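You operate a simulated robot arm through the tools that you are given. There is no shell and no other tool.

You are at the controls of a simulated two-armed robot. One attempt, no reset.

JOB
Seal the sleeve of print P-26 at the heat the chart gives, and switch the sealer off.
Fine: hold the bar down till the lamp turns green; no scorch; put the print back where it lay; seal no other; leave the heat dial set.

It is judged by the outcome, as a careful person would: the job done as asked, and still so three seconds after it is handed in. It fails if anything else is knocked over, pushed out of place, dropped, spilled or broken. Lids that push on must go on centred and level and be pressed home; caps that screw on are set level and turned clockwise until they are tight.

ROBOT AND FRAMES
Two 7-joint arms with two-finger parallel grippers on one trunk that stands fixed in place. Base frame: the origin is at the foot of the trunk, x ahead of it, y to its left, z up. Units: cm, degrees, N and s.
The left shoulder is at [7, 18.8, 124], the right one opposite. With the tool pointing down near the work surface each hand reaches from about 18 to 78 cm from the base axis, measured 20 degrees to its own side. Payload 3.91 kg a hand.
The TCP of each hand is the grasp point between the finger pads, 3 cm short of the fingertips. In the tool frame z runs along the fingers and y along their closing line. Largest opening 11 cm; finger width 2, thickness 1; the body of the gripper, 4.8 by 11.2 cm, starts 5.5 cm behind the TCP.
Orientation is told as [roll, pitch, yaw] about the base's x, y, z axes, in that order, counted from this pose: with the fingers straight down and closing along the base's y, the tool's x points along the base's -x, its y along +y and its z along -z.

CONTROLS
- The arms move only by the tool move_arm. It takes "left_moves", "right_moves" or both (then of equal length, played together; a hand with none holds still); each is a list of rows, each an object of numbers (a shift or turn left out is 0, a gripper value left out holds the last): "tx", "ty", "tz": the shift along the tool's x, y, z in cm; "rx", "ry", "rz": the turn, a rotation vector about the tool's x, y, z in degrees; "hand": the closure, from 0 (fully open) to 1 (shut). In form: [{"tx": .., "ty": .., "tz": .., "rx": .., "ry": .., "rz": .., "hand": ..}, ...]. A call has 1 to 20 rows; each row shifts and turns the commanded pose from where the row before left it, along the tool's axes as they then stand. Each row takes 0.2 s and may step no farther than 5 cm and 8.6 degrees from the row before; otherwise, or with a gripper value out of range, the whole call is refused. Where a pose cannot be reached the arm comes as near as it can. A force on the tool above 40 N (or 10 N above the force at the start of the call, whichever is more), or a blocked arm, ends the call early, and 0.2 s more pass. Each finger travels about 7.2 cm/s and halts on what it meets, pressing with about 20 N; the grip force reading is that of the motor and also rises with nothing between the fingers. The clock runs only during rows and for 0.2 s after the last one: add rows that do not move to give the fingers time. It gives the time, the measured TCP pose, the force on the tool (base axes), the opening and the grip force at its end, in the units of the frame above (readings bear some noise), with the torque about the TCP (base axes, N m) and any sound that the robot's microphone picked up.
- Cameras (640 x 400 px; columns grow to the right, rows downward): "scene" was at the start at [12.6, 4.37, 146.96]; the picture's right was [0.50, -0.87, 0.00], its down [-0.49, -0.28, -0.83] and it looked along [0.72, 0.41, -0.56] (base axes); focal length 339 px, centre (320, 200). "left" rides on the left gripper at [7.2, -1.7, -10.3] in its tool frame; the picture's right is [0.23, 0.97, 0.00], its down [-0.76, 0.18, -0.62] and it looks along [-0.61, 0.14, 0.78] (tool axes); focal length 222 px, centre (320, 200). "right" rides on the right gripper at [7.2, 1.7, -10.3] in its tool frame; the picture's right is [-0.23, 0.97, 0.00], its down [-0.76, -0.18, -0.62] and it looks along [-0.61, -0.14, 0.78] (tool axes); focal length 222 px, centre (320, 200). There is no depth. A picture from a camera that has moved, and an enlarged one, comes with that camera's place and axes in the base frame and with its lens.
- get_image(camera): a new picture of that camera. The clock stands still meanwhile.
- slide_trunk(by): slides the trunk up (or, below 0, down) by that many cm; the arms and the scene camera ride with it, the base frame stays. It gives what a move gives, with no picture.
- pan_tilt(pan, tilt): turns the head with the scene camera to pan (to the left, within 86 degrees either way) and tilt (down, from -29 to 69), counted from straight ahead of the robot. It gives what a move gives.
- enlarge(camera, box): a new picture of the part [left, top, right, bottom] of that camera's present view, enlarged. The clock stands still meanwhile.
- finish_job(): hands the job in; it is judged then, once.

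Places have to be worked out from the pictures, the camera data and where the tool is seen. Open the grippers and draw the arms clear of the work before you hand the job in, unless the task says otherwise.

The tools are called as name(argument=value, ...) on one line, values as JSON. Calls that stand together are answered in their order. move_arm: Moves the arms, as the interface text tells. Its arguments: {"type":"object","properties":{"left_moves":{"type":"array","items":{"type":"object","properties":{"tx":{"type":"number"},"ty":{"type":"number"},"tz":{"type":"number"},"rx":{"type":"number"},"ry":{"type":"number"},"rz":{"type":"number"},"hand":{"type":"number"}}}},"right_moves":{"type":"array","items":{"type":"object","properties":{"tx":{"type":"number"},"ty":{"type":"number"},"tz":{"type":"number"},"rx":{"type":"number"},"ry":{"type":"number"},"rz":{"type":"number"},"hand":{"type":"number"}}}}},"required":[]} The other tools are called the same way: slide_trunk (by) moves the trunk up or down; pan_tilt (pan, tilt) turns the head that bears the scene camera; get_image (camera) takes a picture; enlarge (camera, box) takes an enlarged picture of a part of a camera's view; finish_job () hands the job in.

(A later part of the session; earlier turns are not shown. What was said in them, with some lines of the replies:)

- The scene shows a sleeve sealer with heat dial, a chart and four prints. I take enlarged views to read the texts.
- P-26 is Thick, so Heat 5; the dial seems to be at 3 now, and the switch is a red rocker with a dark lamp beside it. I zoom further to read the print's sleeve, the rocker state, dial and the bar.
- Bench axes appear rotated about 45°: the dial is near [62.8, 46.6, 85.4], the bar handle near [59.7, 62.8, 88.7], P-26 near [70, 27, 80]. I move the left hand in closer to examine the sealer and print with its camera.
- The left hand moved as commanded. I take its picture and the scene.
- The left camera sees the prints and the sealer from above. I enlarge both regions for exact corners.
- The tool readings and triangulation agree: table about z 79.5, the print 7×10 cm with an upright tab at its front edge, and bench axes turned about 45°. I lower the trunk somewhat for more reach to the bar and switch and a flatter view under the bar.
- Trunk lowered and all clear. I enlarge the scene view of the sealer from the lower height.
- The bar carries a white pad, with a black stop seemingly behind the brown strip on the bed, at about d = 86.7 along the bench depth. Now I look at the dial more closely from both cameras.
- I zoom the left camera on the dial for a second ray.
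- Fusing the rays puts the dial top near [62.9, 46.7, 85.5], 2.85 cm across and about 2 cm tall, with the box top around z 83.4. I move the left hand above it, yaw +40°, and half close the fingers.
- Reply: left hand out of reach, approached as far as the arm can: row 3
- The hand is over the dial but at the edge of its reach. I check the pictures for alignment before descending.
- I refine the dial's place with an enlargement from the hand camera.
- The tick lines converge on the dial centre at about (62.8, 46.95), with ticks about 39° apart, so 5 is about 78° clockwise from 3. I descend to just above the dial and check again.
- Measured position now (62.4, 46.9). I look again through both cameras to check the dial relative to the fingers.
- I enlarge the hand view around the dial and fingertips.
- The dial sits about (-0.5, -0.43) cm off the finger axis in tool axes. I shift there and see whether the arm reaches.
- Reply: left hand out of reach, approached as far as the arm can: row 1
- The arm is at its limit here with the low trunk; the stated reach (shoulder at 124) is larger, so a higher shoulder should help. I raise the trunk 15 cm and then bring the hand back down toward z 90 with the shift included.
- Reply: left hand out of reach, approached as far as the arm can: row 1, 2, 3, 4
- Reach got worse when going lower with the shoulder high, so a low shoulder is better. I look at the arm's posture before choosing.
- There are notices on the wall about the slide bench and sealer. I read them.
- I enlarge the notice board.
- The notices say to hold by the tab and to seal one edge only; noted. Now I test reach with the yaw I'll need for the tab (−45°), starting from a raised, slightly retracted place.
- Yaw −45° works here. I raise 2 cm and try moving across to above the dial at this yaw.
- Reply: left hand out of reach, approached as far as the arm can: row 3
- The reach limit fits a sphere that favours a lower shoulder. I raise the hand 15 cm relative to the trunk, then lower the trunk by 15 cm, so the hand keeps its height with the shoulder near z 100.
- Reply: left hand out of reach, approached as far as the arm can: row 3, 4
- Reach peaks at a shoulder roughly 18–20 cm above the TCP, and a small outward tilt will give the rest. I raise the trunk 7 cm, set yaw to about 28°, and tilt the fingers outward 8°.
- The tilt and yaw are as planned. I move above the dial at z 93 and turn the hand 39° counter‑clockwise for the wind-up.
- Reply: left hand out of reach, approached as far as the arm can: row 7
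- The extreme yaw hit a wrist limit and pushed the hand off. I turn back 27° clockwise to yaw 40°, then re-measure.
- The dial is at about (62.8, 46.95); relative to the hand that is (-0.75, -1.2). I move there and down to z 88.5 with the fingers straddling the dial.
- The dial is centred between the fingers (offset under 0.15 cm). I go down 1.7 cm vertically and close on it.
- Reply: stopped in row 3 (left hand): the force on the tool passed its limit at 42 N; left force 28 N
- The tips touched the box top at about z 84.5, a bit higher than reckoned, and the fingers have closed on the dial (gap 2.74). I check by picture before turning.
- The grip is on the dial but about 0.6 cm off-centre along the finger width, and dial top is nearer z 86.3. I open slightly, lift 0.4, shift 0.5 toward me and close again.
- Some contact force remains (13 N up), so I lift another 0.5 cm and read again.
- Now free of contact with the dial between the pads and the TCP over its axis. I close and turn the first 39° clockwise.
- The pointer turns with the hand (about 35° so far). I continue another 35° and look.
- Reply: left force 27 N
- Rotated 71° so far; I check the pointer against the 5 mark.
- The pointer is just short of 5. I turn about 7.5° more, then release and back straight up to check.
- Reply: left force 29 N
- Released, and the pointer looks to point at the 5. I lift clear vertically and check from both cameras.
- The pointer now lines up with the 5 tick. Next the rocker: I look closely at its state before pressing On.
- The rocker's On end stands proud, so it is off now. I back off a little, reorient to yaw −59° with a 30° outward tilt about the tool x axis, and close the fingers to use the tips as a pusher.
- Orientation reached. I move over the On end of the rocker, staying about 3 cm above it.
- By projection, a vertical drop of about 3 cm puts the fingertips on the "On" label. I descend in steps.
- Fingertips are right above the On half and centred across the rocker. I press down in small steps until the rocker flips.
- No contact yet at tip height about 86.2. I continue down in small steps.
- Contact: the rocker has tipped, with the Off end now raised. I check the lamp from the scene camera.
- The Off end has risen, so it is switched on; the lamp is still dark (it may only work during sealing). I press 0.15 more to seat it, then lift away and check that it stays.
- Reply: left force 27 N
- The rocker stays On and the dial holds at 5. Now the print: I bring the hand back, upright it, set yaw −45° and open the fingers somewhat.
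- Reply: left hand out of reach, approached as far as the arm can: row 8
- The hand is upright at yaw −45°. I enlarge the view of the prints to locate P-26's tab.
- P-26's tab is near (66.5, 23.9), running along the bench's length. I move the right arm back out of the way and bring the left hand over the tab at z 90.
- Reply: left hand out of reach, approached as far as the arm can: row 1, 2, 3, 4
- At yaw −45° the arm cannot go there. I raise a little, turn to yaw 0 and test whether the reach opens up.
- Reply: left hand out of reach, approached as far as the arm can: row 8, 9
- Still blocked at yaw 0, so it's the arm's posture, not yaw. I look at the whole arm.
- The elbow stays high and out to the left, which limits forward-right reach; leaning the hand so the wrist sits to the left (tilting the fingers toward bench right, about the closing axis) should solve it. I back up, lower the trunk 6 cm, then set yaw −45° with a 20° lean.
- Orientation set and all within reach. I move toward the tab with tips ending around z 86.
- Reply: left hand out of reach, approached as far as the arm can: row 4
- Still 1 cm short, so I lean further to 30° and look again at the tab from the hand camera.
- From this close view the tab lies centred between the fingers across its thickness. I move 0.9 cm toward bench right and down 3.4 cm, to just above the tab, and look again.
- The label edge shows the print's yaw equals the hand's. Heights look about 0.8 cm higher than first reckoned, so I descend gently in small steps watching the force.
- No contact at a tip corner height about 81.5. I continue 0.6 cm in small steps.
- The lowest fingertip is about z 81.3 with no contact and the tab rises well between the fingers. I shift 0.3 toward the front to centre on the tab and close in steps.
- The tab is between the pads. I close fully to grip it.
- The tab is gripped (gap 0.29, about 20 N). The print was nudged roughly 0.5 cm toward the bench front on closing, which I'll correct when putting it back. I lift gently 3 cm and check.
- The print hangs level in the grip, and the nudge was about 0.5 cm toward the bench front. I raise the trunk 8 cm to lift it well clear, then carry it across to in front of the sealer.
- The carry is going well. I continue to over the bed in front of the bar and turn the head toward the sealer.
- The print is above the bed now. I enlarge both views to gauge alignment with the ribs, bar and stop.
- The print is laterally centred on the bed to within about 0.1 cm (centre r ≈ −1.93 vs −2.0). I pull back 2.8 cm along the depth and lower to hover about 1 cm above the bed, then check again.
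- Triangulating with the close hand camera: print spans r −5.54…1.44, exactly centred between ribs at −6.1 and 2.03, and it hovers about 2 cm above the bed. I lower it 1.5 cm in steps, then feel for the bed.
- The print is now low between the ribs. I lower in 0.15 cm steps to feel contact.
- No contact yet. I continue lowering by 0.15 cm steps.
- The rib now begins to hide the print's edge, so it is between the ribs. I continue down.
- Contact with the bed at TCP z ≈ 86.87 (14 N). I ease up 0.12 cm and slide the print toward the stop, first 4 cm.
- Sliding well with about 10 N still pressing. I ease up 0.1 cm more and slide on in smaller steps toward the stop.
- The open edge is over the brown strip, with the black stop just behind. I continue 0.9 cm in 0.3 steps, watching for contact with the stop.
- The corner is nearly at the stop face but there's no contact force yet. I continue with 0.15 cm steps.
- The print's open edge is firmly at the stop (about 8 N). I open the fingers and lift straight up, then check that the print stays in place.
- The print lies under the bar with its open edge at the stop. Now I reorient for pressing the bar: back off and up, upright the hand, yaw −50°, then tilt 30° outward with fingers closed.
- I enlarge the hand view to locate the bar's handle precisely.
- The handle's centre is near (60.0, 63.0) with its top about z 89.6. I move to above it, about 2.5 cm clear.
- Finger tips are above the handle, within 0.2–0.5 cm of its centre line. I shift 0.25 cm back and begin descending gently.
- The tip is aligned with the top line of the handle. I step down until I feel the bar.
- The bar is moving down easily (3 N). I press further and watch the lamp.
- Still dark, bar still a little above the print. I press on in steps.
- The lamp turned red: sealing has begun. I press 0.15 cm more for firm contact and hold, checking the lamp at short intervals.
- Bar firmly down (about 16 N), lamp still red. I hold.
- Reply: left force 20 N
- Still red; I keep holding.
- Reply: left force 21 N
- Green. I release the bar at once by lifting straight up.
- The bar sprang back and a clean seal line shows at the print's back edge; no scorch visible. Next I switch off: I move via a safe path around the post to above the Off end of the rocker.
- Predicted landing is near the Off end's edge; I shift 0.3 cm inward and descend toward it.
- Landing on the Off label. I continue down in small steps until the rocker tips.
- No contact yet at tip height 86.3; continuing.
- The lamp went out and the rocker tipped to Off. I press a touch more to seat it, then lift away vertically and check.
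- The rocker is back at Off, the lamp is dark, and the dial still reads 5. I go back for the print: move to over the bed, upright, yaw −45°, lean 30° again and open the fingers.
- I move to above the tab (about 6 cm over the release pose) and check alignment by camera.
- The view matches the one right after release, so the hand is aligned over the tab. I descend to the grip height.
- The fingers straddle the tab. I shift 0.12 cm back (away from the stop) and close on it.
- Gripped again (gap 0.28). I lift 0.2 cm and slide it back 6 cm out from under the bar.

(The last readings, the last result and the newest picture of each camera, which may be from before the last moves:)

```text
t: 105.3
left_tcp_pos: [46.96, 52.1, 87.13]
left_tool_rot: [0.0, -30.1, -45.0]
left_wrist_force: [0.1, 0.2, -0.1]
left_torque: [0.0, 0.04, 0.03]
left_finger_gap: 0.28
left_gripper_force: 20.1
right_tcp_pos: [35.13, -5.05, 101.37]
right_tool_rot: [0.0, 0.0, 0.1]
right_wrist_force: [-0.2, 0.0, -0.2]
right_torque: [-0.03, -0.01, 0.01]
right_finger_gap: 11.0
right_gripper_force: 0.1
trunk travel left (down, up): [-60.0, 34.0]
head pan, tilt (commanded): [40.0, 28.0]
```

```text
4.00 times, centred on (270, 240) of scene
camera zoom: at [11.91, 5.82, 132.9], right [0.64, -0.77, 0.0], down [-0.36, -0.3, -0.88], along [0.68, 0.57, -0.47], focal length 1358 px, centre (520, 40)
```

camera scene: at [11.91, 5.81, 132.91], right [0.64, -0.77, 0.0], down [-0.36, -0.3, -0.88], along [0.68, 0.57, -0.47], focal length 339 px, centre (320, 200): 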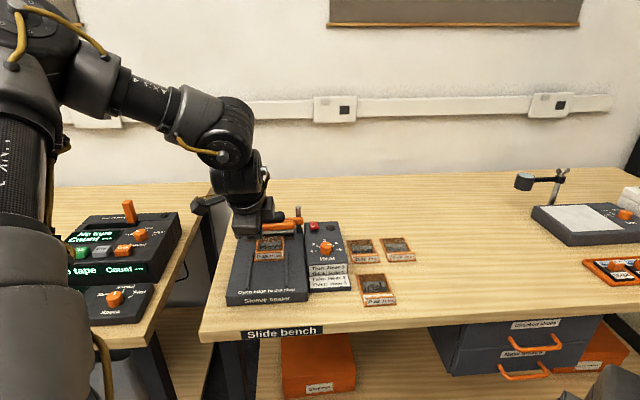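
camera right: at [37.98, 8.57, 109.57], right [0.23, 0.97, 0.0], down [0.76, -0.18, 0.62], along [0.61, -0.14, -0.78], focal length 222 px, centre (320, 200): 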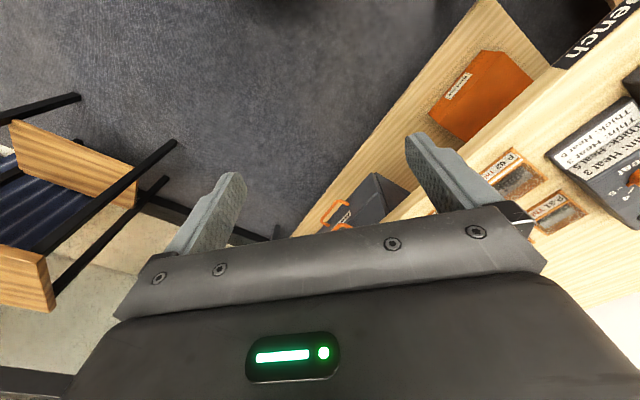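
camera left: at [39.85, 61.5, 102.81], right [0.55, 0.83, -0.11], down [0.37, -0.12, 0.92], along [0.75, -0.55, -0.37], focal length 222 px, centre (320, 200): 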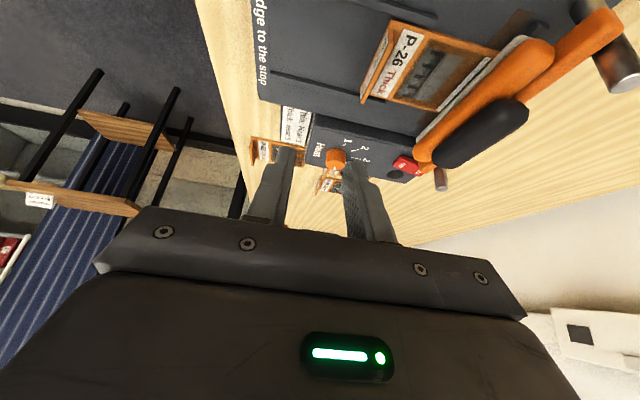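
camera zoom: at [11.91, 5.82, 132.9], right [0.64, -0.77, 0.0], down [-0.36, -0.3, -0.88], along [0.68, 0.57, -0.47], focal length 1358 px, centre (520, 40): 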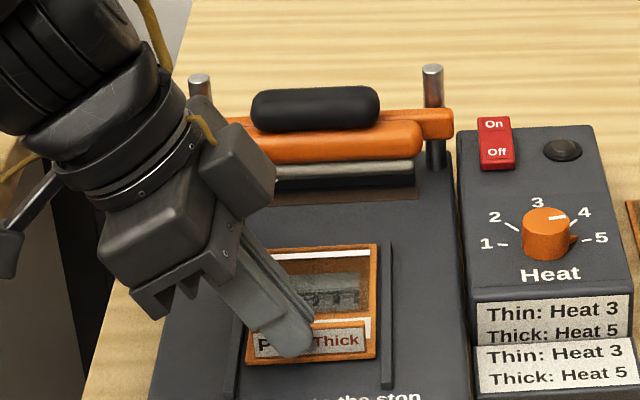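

The print is clear of the bar with a clean white seal line. I lift it 8 cm and carry it back toward its place.

move_arm(left_moves=[{"tx": -1, "tz": -1.732}, {"tx": -1, "tz": -1.732}, {"tx": -1, "tz": -1.732}, {"tx": -1, "tz": -1.732}, {}])

move_arm(left_moves=[{"tx": -2.343, "ty": -0.527, "tz": 1.3525}, {"tx": -2.343, "ty": -0.527, "tz": 1.3525}, {"tx": -2.343, "ty": -0.527, "tz": 1.3525}, {"tx": -2.343, "ty": -0.527, "tz": 1.3525}, {"tx": -2.343, "ty": -0.527, "tz": 1.3525}, {"tx": -2.343, "ty": -0.527, "tz": 1.3525}, {"tx": -2.343, "ty": -0.527, "tz": 1.3525}, {"tx": -2.343, "ty": -0.527, "tz": 1.3525}, {"tx": -2.343, "ty": -0.527, "tz": 1.3525}, {}])

```text
t: 106.5
left_tcp_pos: [46.93, 52.42, 95.12]
left_tool_rot: [-0.1, -30.0, -45.0]
left_wrist_force: [-0.2, 0.2, -0.4]
left_torque: [0.01, 0.05, -0.02]
left_finger_gap: 0.28
left_gripper_force: 20.6
right_tcp_pos: [35.11, -5.06, 101.34]
right_tool_rot: [-0.2, -0.1, 0.0]
right_wrist_force: [0.6, -0.5, -0.2]
right_torque: [0.01, -0.03, -0.01]
right_finger_gap: 11.0
right_gripper_force: 0.0
trunk travel left (down, up): [-60.0, 34.0]
head pan, tilt (commanded): [40.0, 28.0]
```

```text
t: 108.7
left_tcp_pos: [60.68, 31.55, 95.14]
left_tool_rot: [-0.1, -30.1, -45.1]
left_wrist_force: [0.8, 0.4, -0.4]
left_torque: [0.0, -0.02, 0.01]
left_finger_gap: 0.29
left_gripper_force: 20.1
right_tcp_pos: [35.17, -5.06, 101.35]
right_tool_rot: [-0.2, 0.0, 0.0]
right_wrist_force: [-0.1, -0.1, 0.0]
right_torque: [0.01, -0.01, -0.01]
right_finger_gap: 11.03
right_gripper_force: 0.1
trunk travel left (down, up): [-60.0, 34.0]
head pan, tilt (commanded): [40.0, 28.0]
```

On track. I finish the carry to above the original spot and turn the head to watch.

move_arm(left_moves=[{"tx": -2.379, "ty": -0.497, "tz": 1.373}, {"tx": -2.379, "ty": -0.497, "tz": 1.373}, {"tx": -2.379, "ty": -0.497, "tz": 1.373}, {}])

pan_tilt(pan=25, tilt=28)

get_image(camera="scene")

```text
t: 109.7
left_tcp_pos: [65.31, 24.69, 95.32]
left_tool_rot: [-0.2, -30.0, -45.0]
left_wrist_force: [0.2, 1.2, -0.4]
left_torque: [-0.03, -0.03, 0.02]
left_finger_gap: 0.26
left_gripper_force: 19.7
right_tcp_pos: [35.04, -5.14, 101.34]
right_tool_rot: [-0.1, 0.0, 0.1]
right_wrist_force: [0.0, -0.3, 0.1]
right_torque: [0.0, 0.01, 0.0]
right_finger_gap: 10.99
right_gripper_force: 0.0
trunk travel left (down, up): [-60.0, 34.0]
head pan, tilt (commanded): [40.0, 28.0]
```

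```text
t: 110.5
left_tcp_pos: [65.44, 24.66, 95.18]
left_tool_rot: [-0.1, -30.0, -45.0]
left_wrist_force: [-0.8, -0.3, 0.4]
left_torque: [0.01, 0.02, 0.01]
left_finger_gap: 0.28
left_gripper_force: 19.7
right_tcp_pos: [35.22, -4.97, 101.44]
right_tool_rot: [0.0, 0.0, 0.0]
right_wrist_force: [0.8, 0.5, 0.1]
right_torque: [-0.01, -0.02, 0.02]
right_finger_gap: 10.98
right_gripper_force: 0.0
trunk travel left (down, up): [-60.0, 34.0]
head pan, tilt (commanded): [25.0, 28.0]
```

```text
taken
camera scene: at [13.18, 3.79, 132.91], right [0.42, -0.91, 0.0], down [-0.43, -0.2, -0.88], along [0.8, 0.37, -0.47], focal length 339 px, centre (320, 200)
```

scene: 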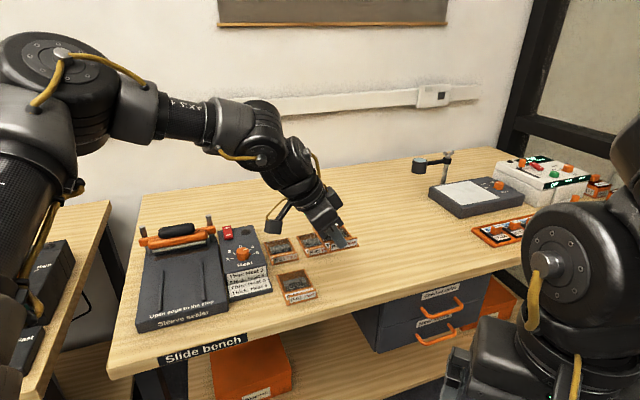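

Over the spot at (65.4, 24.7). I lower the trunk 8 cm back to the height used when picking up, so the views are directly comparable.

slide_trunk(by=-8)

move_arm(left_moves=[{"tx": 0.5, "tz": 0.866}, {"tx": 0.5, "tz": 0.866}, {"tx": 0.25, "tz": 0.433}, {}])

enlarge(camera="scene", box=[310, 220, 370, 275])

enlarge(camera="scene", box=[270, 190, 380, 275])

```text
t: 111.7
left_tcp_pos: [65.42, 24.76, 87.28]
left_tool_rot: [-0.1, -30.0, -44.9]
left_wrist_force: [0.2, -0.3, -1.0]
left_torque: [0.0, 0.02, 0.01]
left_finger_gap: 0.3
left_gripper_force: 19.8
right_tcp_pos: [35.07, -5.12, 93.46]
right_tool_rot: [0.0, 0.0, 0.0]
right_wrist_force: [-1.5, 0.2, -0.4]
right_torque: [0.01, 0.0, -0.01]
right_finger_gap: 10.99
right_gripper_force: 0.0
trunk travel left (down, up): [-52.0, 42.0]
head pan, tilt (commanded): [25.0, 28.0]
```

```text
t: 112.7
left_tcp_pos: [65.32, 24.81, 84.87]
left_tool_rot: [-0.1, -30.0, -45.0]
left_wrist_force: [0.2, 0.1, 0.1]
left_torque: [0.0, 0.03, -0.03]
left_finger_gap: 0.27
left_gripper_force: 20.1
right_tcp_pos: [35.14, -5.06, 93.36]
right_tool_rot: [0.0, 0.1, 0.0]
right_wrist_force: [-0.9, -0.3, -0.8]
right_torque: [0.03, 0.0, 0.02]
right_finger_gap: 11.03
right_gripper_force: 0.1
trunk travel left (down, up): [-52.0, 42.0]
head pan, tilt (commanded): [25.0, 28.0]
```

```text
7.27 times, centred on (340, 248) of scene
camera zoom: at [13.16, 3.79, 124.91], right [0.42, -0.91, 0.0], down [-0.43, -0.2, -0.88], along [0.8, 0.37, -0.47], focal length 2468 px, centre (174, -146)
```

zoom: 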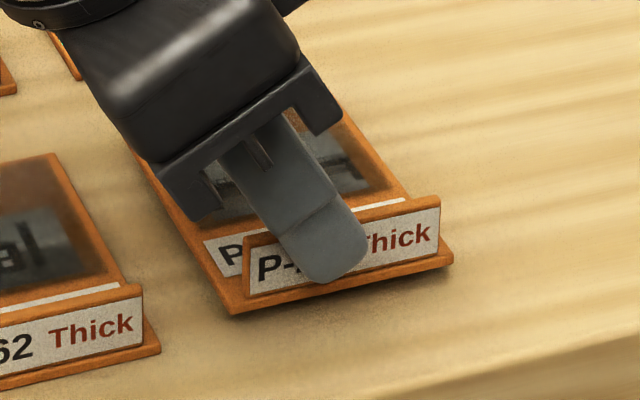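

```text
4.71 times, centred on (325, 232) of scene
camera zoom: at [13.16, 3.79, 124.91], right [0.42, -0.91, 0.0], down [-0.43, -0.2, -0.88], along [0.8, 0.37, -0.47], focal length 1597 px, centre (296, 47)
```

zoom: 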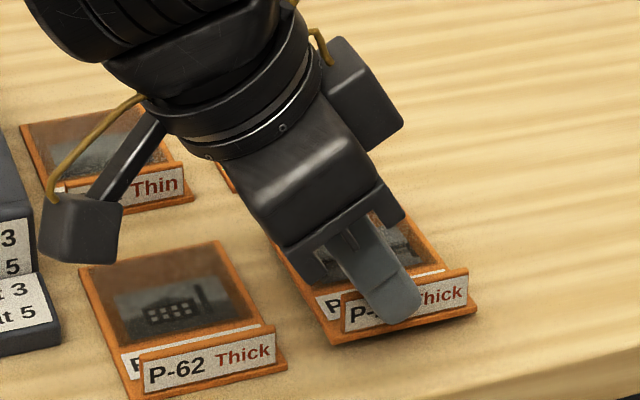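

Hovering less than 1 cm above its old outline, and projections match the original corners. I lower gently until contact.

move_arm(left_moves=[{"tx": 0.15, "tz": 0.26}, {"tx": 0.15, "tz": 0.26}, {}])

move_arm(left_moves=[{"tx": 0.06, "tz": 0.104}, {"tx": 0.05, "tz": 0.087}])

```text
t: 113.5
left_tcp_pos: [65.37, 24.69, 84.07]
left_tool_rot: [-0.1, -30.0, -45.0]
left_wrist_force: [0.2, -0.9, -0.1]
left_torque: [0.03, 0.05, -0.01]
left_finger_gap: 0.26
left_gripper_force: 20.2
right_tcp_pos: [35.18, -5.03, 93.43]
right_tool_rot: [0.1, 0.0, 0.1]
right_wrist_force: [-0.2, 0.9, 0.3]
right_torque: [-0.01, -0.02, 0.02]
right_finger_gap: 11.02
right_gripper_force: 0.0
trunk travel left (down, up): [-52.0, 42.0]
head pan, tilt (commanded): [25.0, 28.0]
```

```text
t: 114.1
left_tcp_pos: [65.35, 24.63, 83.98]
left_tool_rot: [-0.2, -30.0, -45.0]
left_wrist_force: [-0.3, 0.1, 1.2]
left_torque: [-0.05, -0.04, 0.0]
left_finger_gap: 0.24
left_gripper_force: 20.1
right_tcp_pos: [35.23, -5.12, 93.38]
right_tool_rot: [0.0, -0.1, 0.0]
right_wrist_force: [0.7, 1.0, 0.5]
right_torque: [0.04, -0.01, -0.01]
right_finger_gap: 11.0
right_gripper_force: 0.1
trunk travel left (down, up): [-52.0, 42.0]
head pan, tilt (commanded): [25.0, 28.0]
```

About at the table. I lower a touch more to confirm contact.

move_arm(left_moves=[{"tx": 0.05, "tz": 0.087}, {}])

enlarge(camera="scene", box=[310, 220, 370, 275])

```text
t: 114.7
left_tcp_pos: [65.41, 24.7, 83.88]
left_tool_rot: [0.0, -30.1, -45.0]
left_wrist_force: [1.3, 0.5, 5.9]
left_torque: [-0.03, -0.09, 0.01]
left_finger_gap: 0.26
left_gripper_force: 20.0
right_tcp_pos: [35.0, -5.08, 93.38]
right_tool_rot: [-0.1, 0.0, 0.0]
right_wrist_force: [0.4, -0.3, 0.3]
right_torque: [0.01, -0.03, 0.01]
right_finger_gap: 11.0
right_gripper_force: 0.1
trunk travel left (down, up): [-52.0, 42.0]
head pan, tilt (commanded): [25.0, 28.0]
```

```text
7.27 times, centred on (340, 248) of scene
camera zoom: at [13.09, 3.77, 124.92], right [0.42, -0.91, 0.0], down [-0.42, -0.2, -0.88], along [0.8, 0.37, -0.47], focal length 2468 px, centre (174, -146)
```

zoom: 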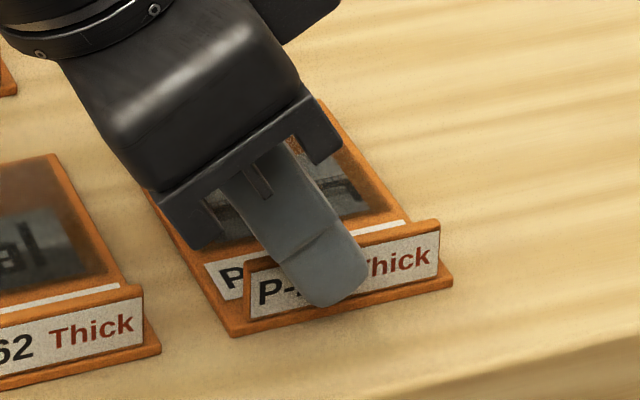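

The print's corners match the original picture to within a pixel or two, and it's on the table (6 N). I release and lift straight up.

move_arm(left_moves=[{"hand": 0.85}, {"hand": 0.7}, {"hand": 0.6}, {}])

move_arm(left_moves=[{"tx": -0.25, "tz": -0.433}, {"tx": -0.5, "tz": -0.866}, {"tx": -1, "tz": -1.732}, {"tx": -1, "tz": -1.732}, {"tx": -1, "tz": -1.732}, {}])

enlarge(camera="scene", box=[310, 220, 370, 275])

get_image(camera="left")

```text
t: 115.7
left_tcp_pos: [65.5, 24.87, 83.95]
left_tool_rot: [-0.1, -30.0, -44.9]
left_wrist_force: [-0.5, -0.1, -0.1]
left_torque: [-0.01, 0.01, 0.0]
left_finger_gap: 4.39
left_gripper_force: 0.0
right_tcp_pos: [35.06, -5.22, 93.51]
right_tool_rot: [0.1, 0.0, -0.1]
right_wrist_force: [0.4, -0.2, -0.5]
right_torque: [0.0, 0.0, 0.02]
right_finger_gap: 11.01
right_gripper_force: 0.0
trunk travel left (down, up): [-52.0, 42.0]
head pan, tilt (commanded): [25.0, 28.0]
```

```text
t: 117.1
left_tcp_pos: [65.25, 24.82, 91.3]
left_tool_rot: [-0.1, -29.8, -44.9]
left_wrist_force: [0.0, -0.3, -0.2]
left_torque: [-0.01, 0.03, -0.01]
left_finger_gap: 4.43
left_gripper_force: 0.1
right_tcp_pos: [35.2, -5.13, 93.35]
right_tool_rot: [0.0, 0.0, 0.0]
right_wrist_force: [0.9, -0.4, -0.4]
right_torque: [0.05, 0.02, 0.0]
right_finger_gap: 11.01
right_gripper_force: 0.1
trunk travel left (down, up): [-52.0, 42.0]
head pan, tilt (commanded): [25.0, 28.0]
```

```text
7.27 times, centred on (340, 248) of scene
camera zoom: at [13.2, 3.81, 124.9], right [0.42, -0.91, 0.0], down [-0.43, -0.2, -0.88], along [0.8, 0.37, -0.47], focal length 2468 px, centre (174, -146)
```

zoom: 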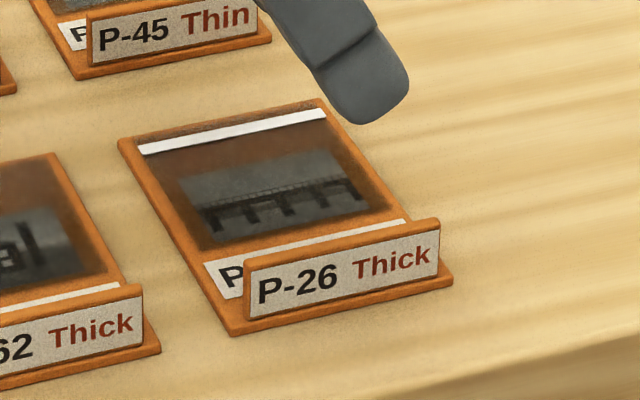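

```text
taken
camera left: at [56.02, 31.89, 96.64], right [0.55, 0.83, -0.12], down [0.37, -0.12, 0.92], along [0.75, -0.55, -0.38], focal length 222 px, centre (320, 200)
```

left: 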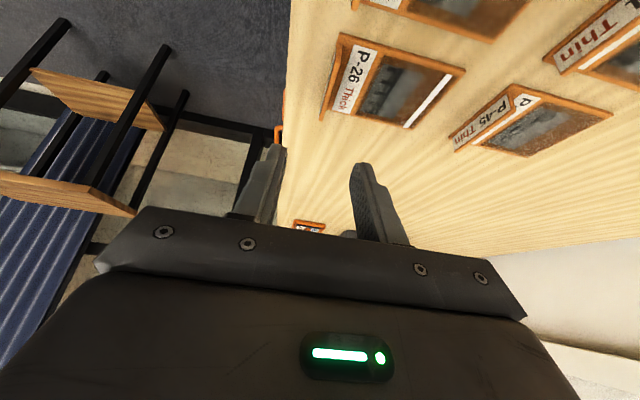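

The print is back in place with a clean seal line. I raise the trunk and withdraw the left arm with the gripper open, then check the whole bench.

slide_trunk(by=15)

move_arm(left_moves=[{"tx": 3.78, "ty": -0.825, "tz": -2.18, "hand": 0.3}, {"tx": 3.78, "ty": -0.825, "tz": -2.18, "hand": 0.0}, {"tx": 3.78, "ty": -0.825, "tz": -2.18}, {"tx": 3.78, "ty": -0.825, "tz": -2.18}, {"tx": 3.78, "ty": -0.825, "tz": -2.18}, {"tx": 3.78, "ty": -0.825, "tz": -2.18}, {"ry": 7.5}, {"ry": 7.5}, {"ry": 7.5}, {"ry": 7.5}, {}])

pan_tilt(pan=33, tilt=34)

get_image(camera="scene")

```text
t: 118.8
left_tcp_pos: [65.46, 24.8, 106.34]
left_tool_rot: [-0.1, -29.8, -44.9]
left_wrist_force: [-0.2, 0.2, 0.1]
left_torque: [0.0, 0.0, 0.01]
left_finger_gap: 4.4
left_gripper_force: 0.1
right_tcp_pos: [35.17, -5.07, 108.35]
right_tool_rot: [0.0, 0.1, 0.0]
right_wrist_force: [0.2, -0.8, -0.3]
right_torque: [0.0, -0.01, 0.03]
right_finger_gap: 11.0
right_gripper_force: 0.1
trunk travel left (down, up): [-67.0, 27.0]
head pan, tilt (commanded): [25.0, 28.0]
```

```text
t: 121.2
left_tcp_pos: [43.3, 40.0, 106.49]
left_tool_rot: [-0.1, 0.1, -45.0]
left_wrist_force: [0.8, 0.4, -0.3]
left_torque: [-0.01, 0.01, 0.03]
left_finger_gap: 11.01
left_gripper_force: 0.0
right_tcp_pos: [34.92, -4.95, 108.33]
right_tool_rot: [-0.1, 0.0, 0.0]
right_wrist_force: [0.5, 0.8, 0.2]
right_torque: [0.0, -0.01, 0.02]
right_finger_gap: 10.98
right_gripper_force: 0.1
trunk travel left (down, up): [-67.0, 27.0]
head pan, tilt (commanded): [25.0, 28.0]
```

```text
t: 121.9
left_tcp_pos: [43.42, 39.77, 106.37]
left_tool_rot: [0.0, 0.0, -45.1]
left_wrist_force: [-0.3, -0.4, 0.4]
left_torque: [0.0, 0.0, 0.01]
left_finger_gap: 11.02
left_gripper_force: 0.0
right_tcp_pos: [35.21, -5.0, 108.4]
right_tool_rot: [-0.1, 0.0, 0.0]
right_wrist_force: [0.0, 0.4, 1.0]
right_torque: [0.03, 0.02, 0.02]
right_finger_gap: 11.0
right_gripper_force: 0.2
trunk travel left (down, up): [-67.0, 27.0]
head pan, tilt (commanded): [33.0, 34.0]
```

```text
taken
camera scene: at [12.32, 4.81, 138.97], right [0.54, -0.84, 0.0], down [-0.47, -0.3, -0.83], along [0.7, 0.45, -0.56], focal length 339 px, centre (320, 200)
```

scene: 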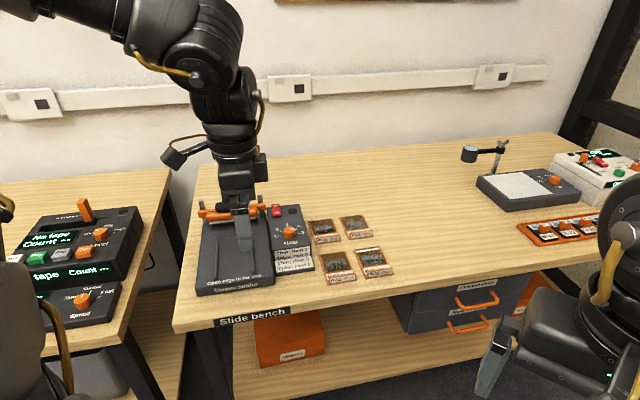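

Everything looks in order. I enlarge the sealer controls and prints for a final check.

enlarge(camera="scene", box=[255, 195, 335, 275])

enlarge(camera="scene", box=[300, 205, 410, 290])

get_image(camera="left")

```text
5.00 times, centred on (295, 235) of scene
camera zoom: at [12.32, 4.81, 138.97], right [0.54, -0.84, 0.0], down [-0.47, -0.3, -0.83], along [0.7, 0.45, -0.56], focal length 1697 px, centre (445, 25)
```

zoom: 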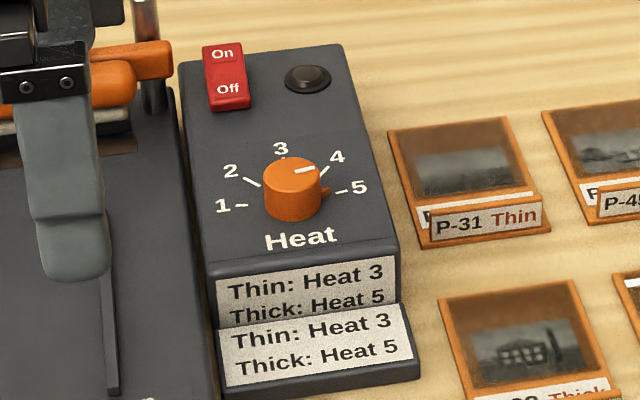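

```text
4.71 times, centred on (355, 248) of scene
camera zoom: at [12.32, 4.81, 138.97], right [0.54, -0.84, 0.0], down [-0.47, -0.3, -0.83], along [0.7, 0.45, -0.56], focal length 1597 px, centre (155, -24)
```

zoom: 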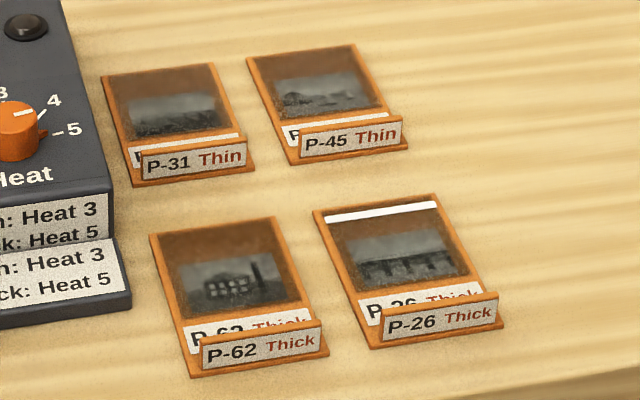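

```text
taken
camera left: at [36.97, 43.98, 116.69], right [0.53, 0.85, 0.0], down [0.66, -0.41, 0.62], along [0.53, -0.33, -0.78], focal length 222 px, centre (320, 200)
```

left: 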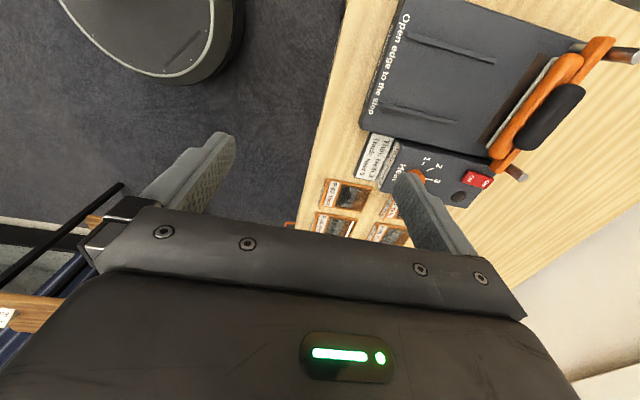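

All is as asked: P-26 is sealed on one edge and back in place, dial at 5, rocker Off, lamp dark. I draw the arm further clear before handing in.

move_arm(left_moves=[{"ty": -3, "tz": -3}, {"ty": -3, "tz": -3}, {"ty": -2, "tz": -2}, {}])

get_image(camera="scene")

```text
t: 122.9
left_tcp_pos: [37.83, 34.08, 114.41]
left_tool_rot: [-0.1, 0.0, -45.0]
left_wrist_force: [0.1, -0.4, -0.4]
left_torque: [-0.02, 0.0, -0.02]
left_finger_gap: 11.02
left_gripper_force: 0.0
right_tcp_pos: [35.16, -5.14, 108.23]
right_tool_rot: [0.0, 0.0, -0.1]
right_wrist_force: [-0.3, -0.5, -0.2]
right_torque: [0.0, 0.04, 0.0]
right_finger_gap: 11.0
right_gripper_force: 0.1
trunk travel left (down, up): [-67.0, 27.0]
head pan, tilt (commanded): [33.0, 34.0]
```

```text
taken
camera scene: at [12.35, 4.8, 138.96], right [0.54, -0.84, 0.0], down [-0.47, -0.3, -0.83], along [0.7, 0.45, -0.56], focal length 339 px, centre (320, 200)
```

scene: 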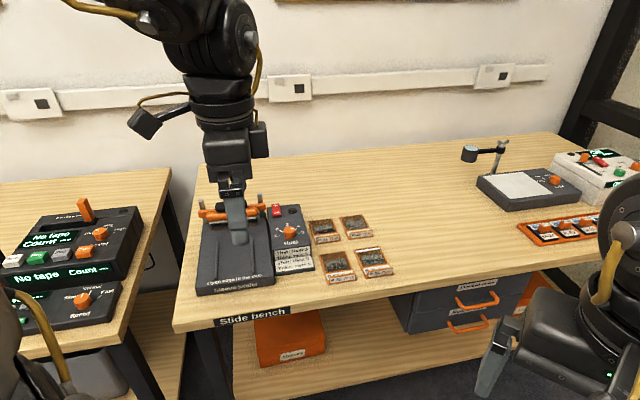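

Both grippers are open and the arms are clear of the work; nothing else has been disturbed. I hand the job in.

finish_job()

```text
The job is handed in.
```

The sleeve of P-26 is sealed along its open edge at Heat 5, and the job is handed in.

- **Heat:** The chart gives Heat 5 for Thick, and P-26 is marked Thick. I turned the dial from 3 to 5 and left it there.
- **Seal:** I held the bar down until the lamp turned green, then lifted it straight away. The seal line shows white, with no scorch visible. Only that one edge was sealed, and no other print was touched.
- **Print:** I nudged P-26 about 0.5 cm toward the front of the bench when I gripped it. I corrected for that when setting it down. In the camera view its corners match the original position to within a few pixels, roughly a millimetre.
- **Switch:** The rocker is back at Off and the lamp is dark.

Nothing else on the bench appears disturbed in the last views. Both grippers are open and the arms are clear.
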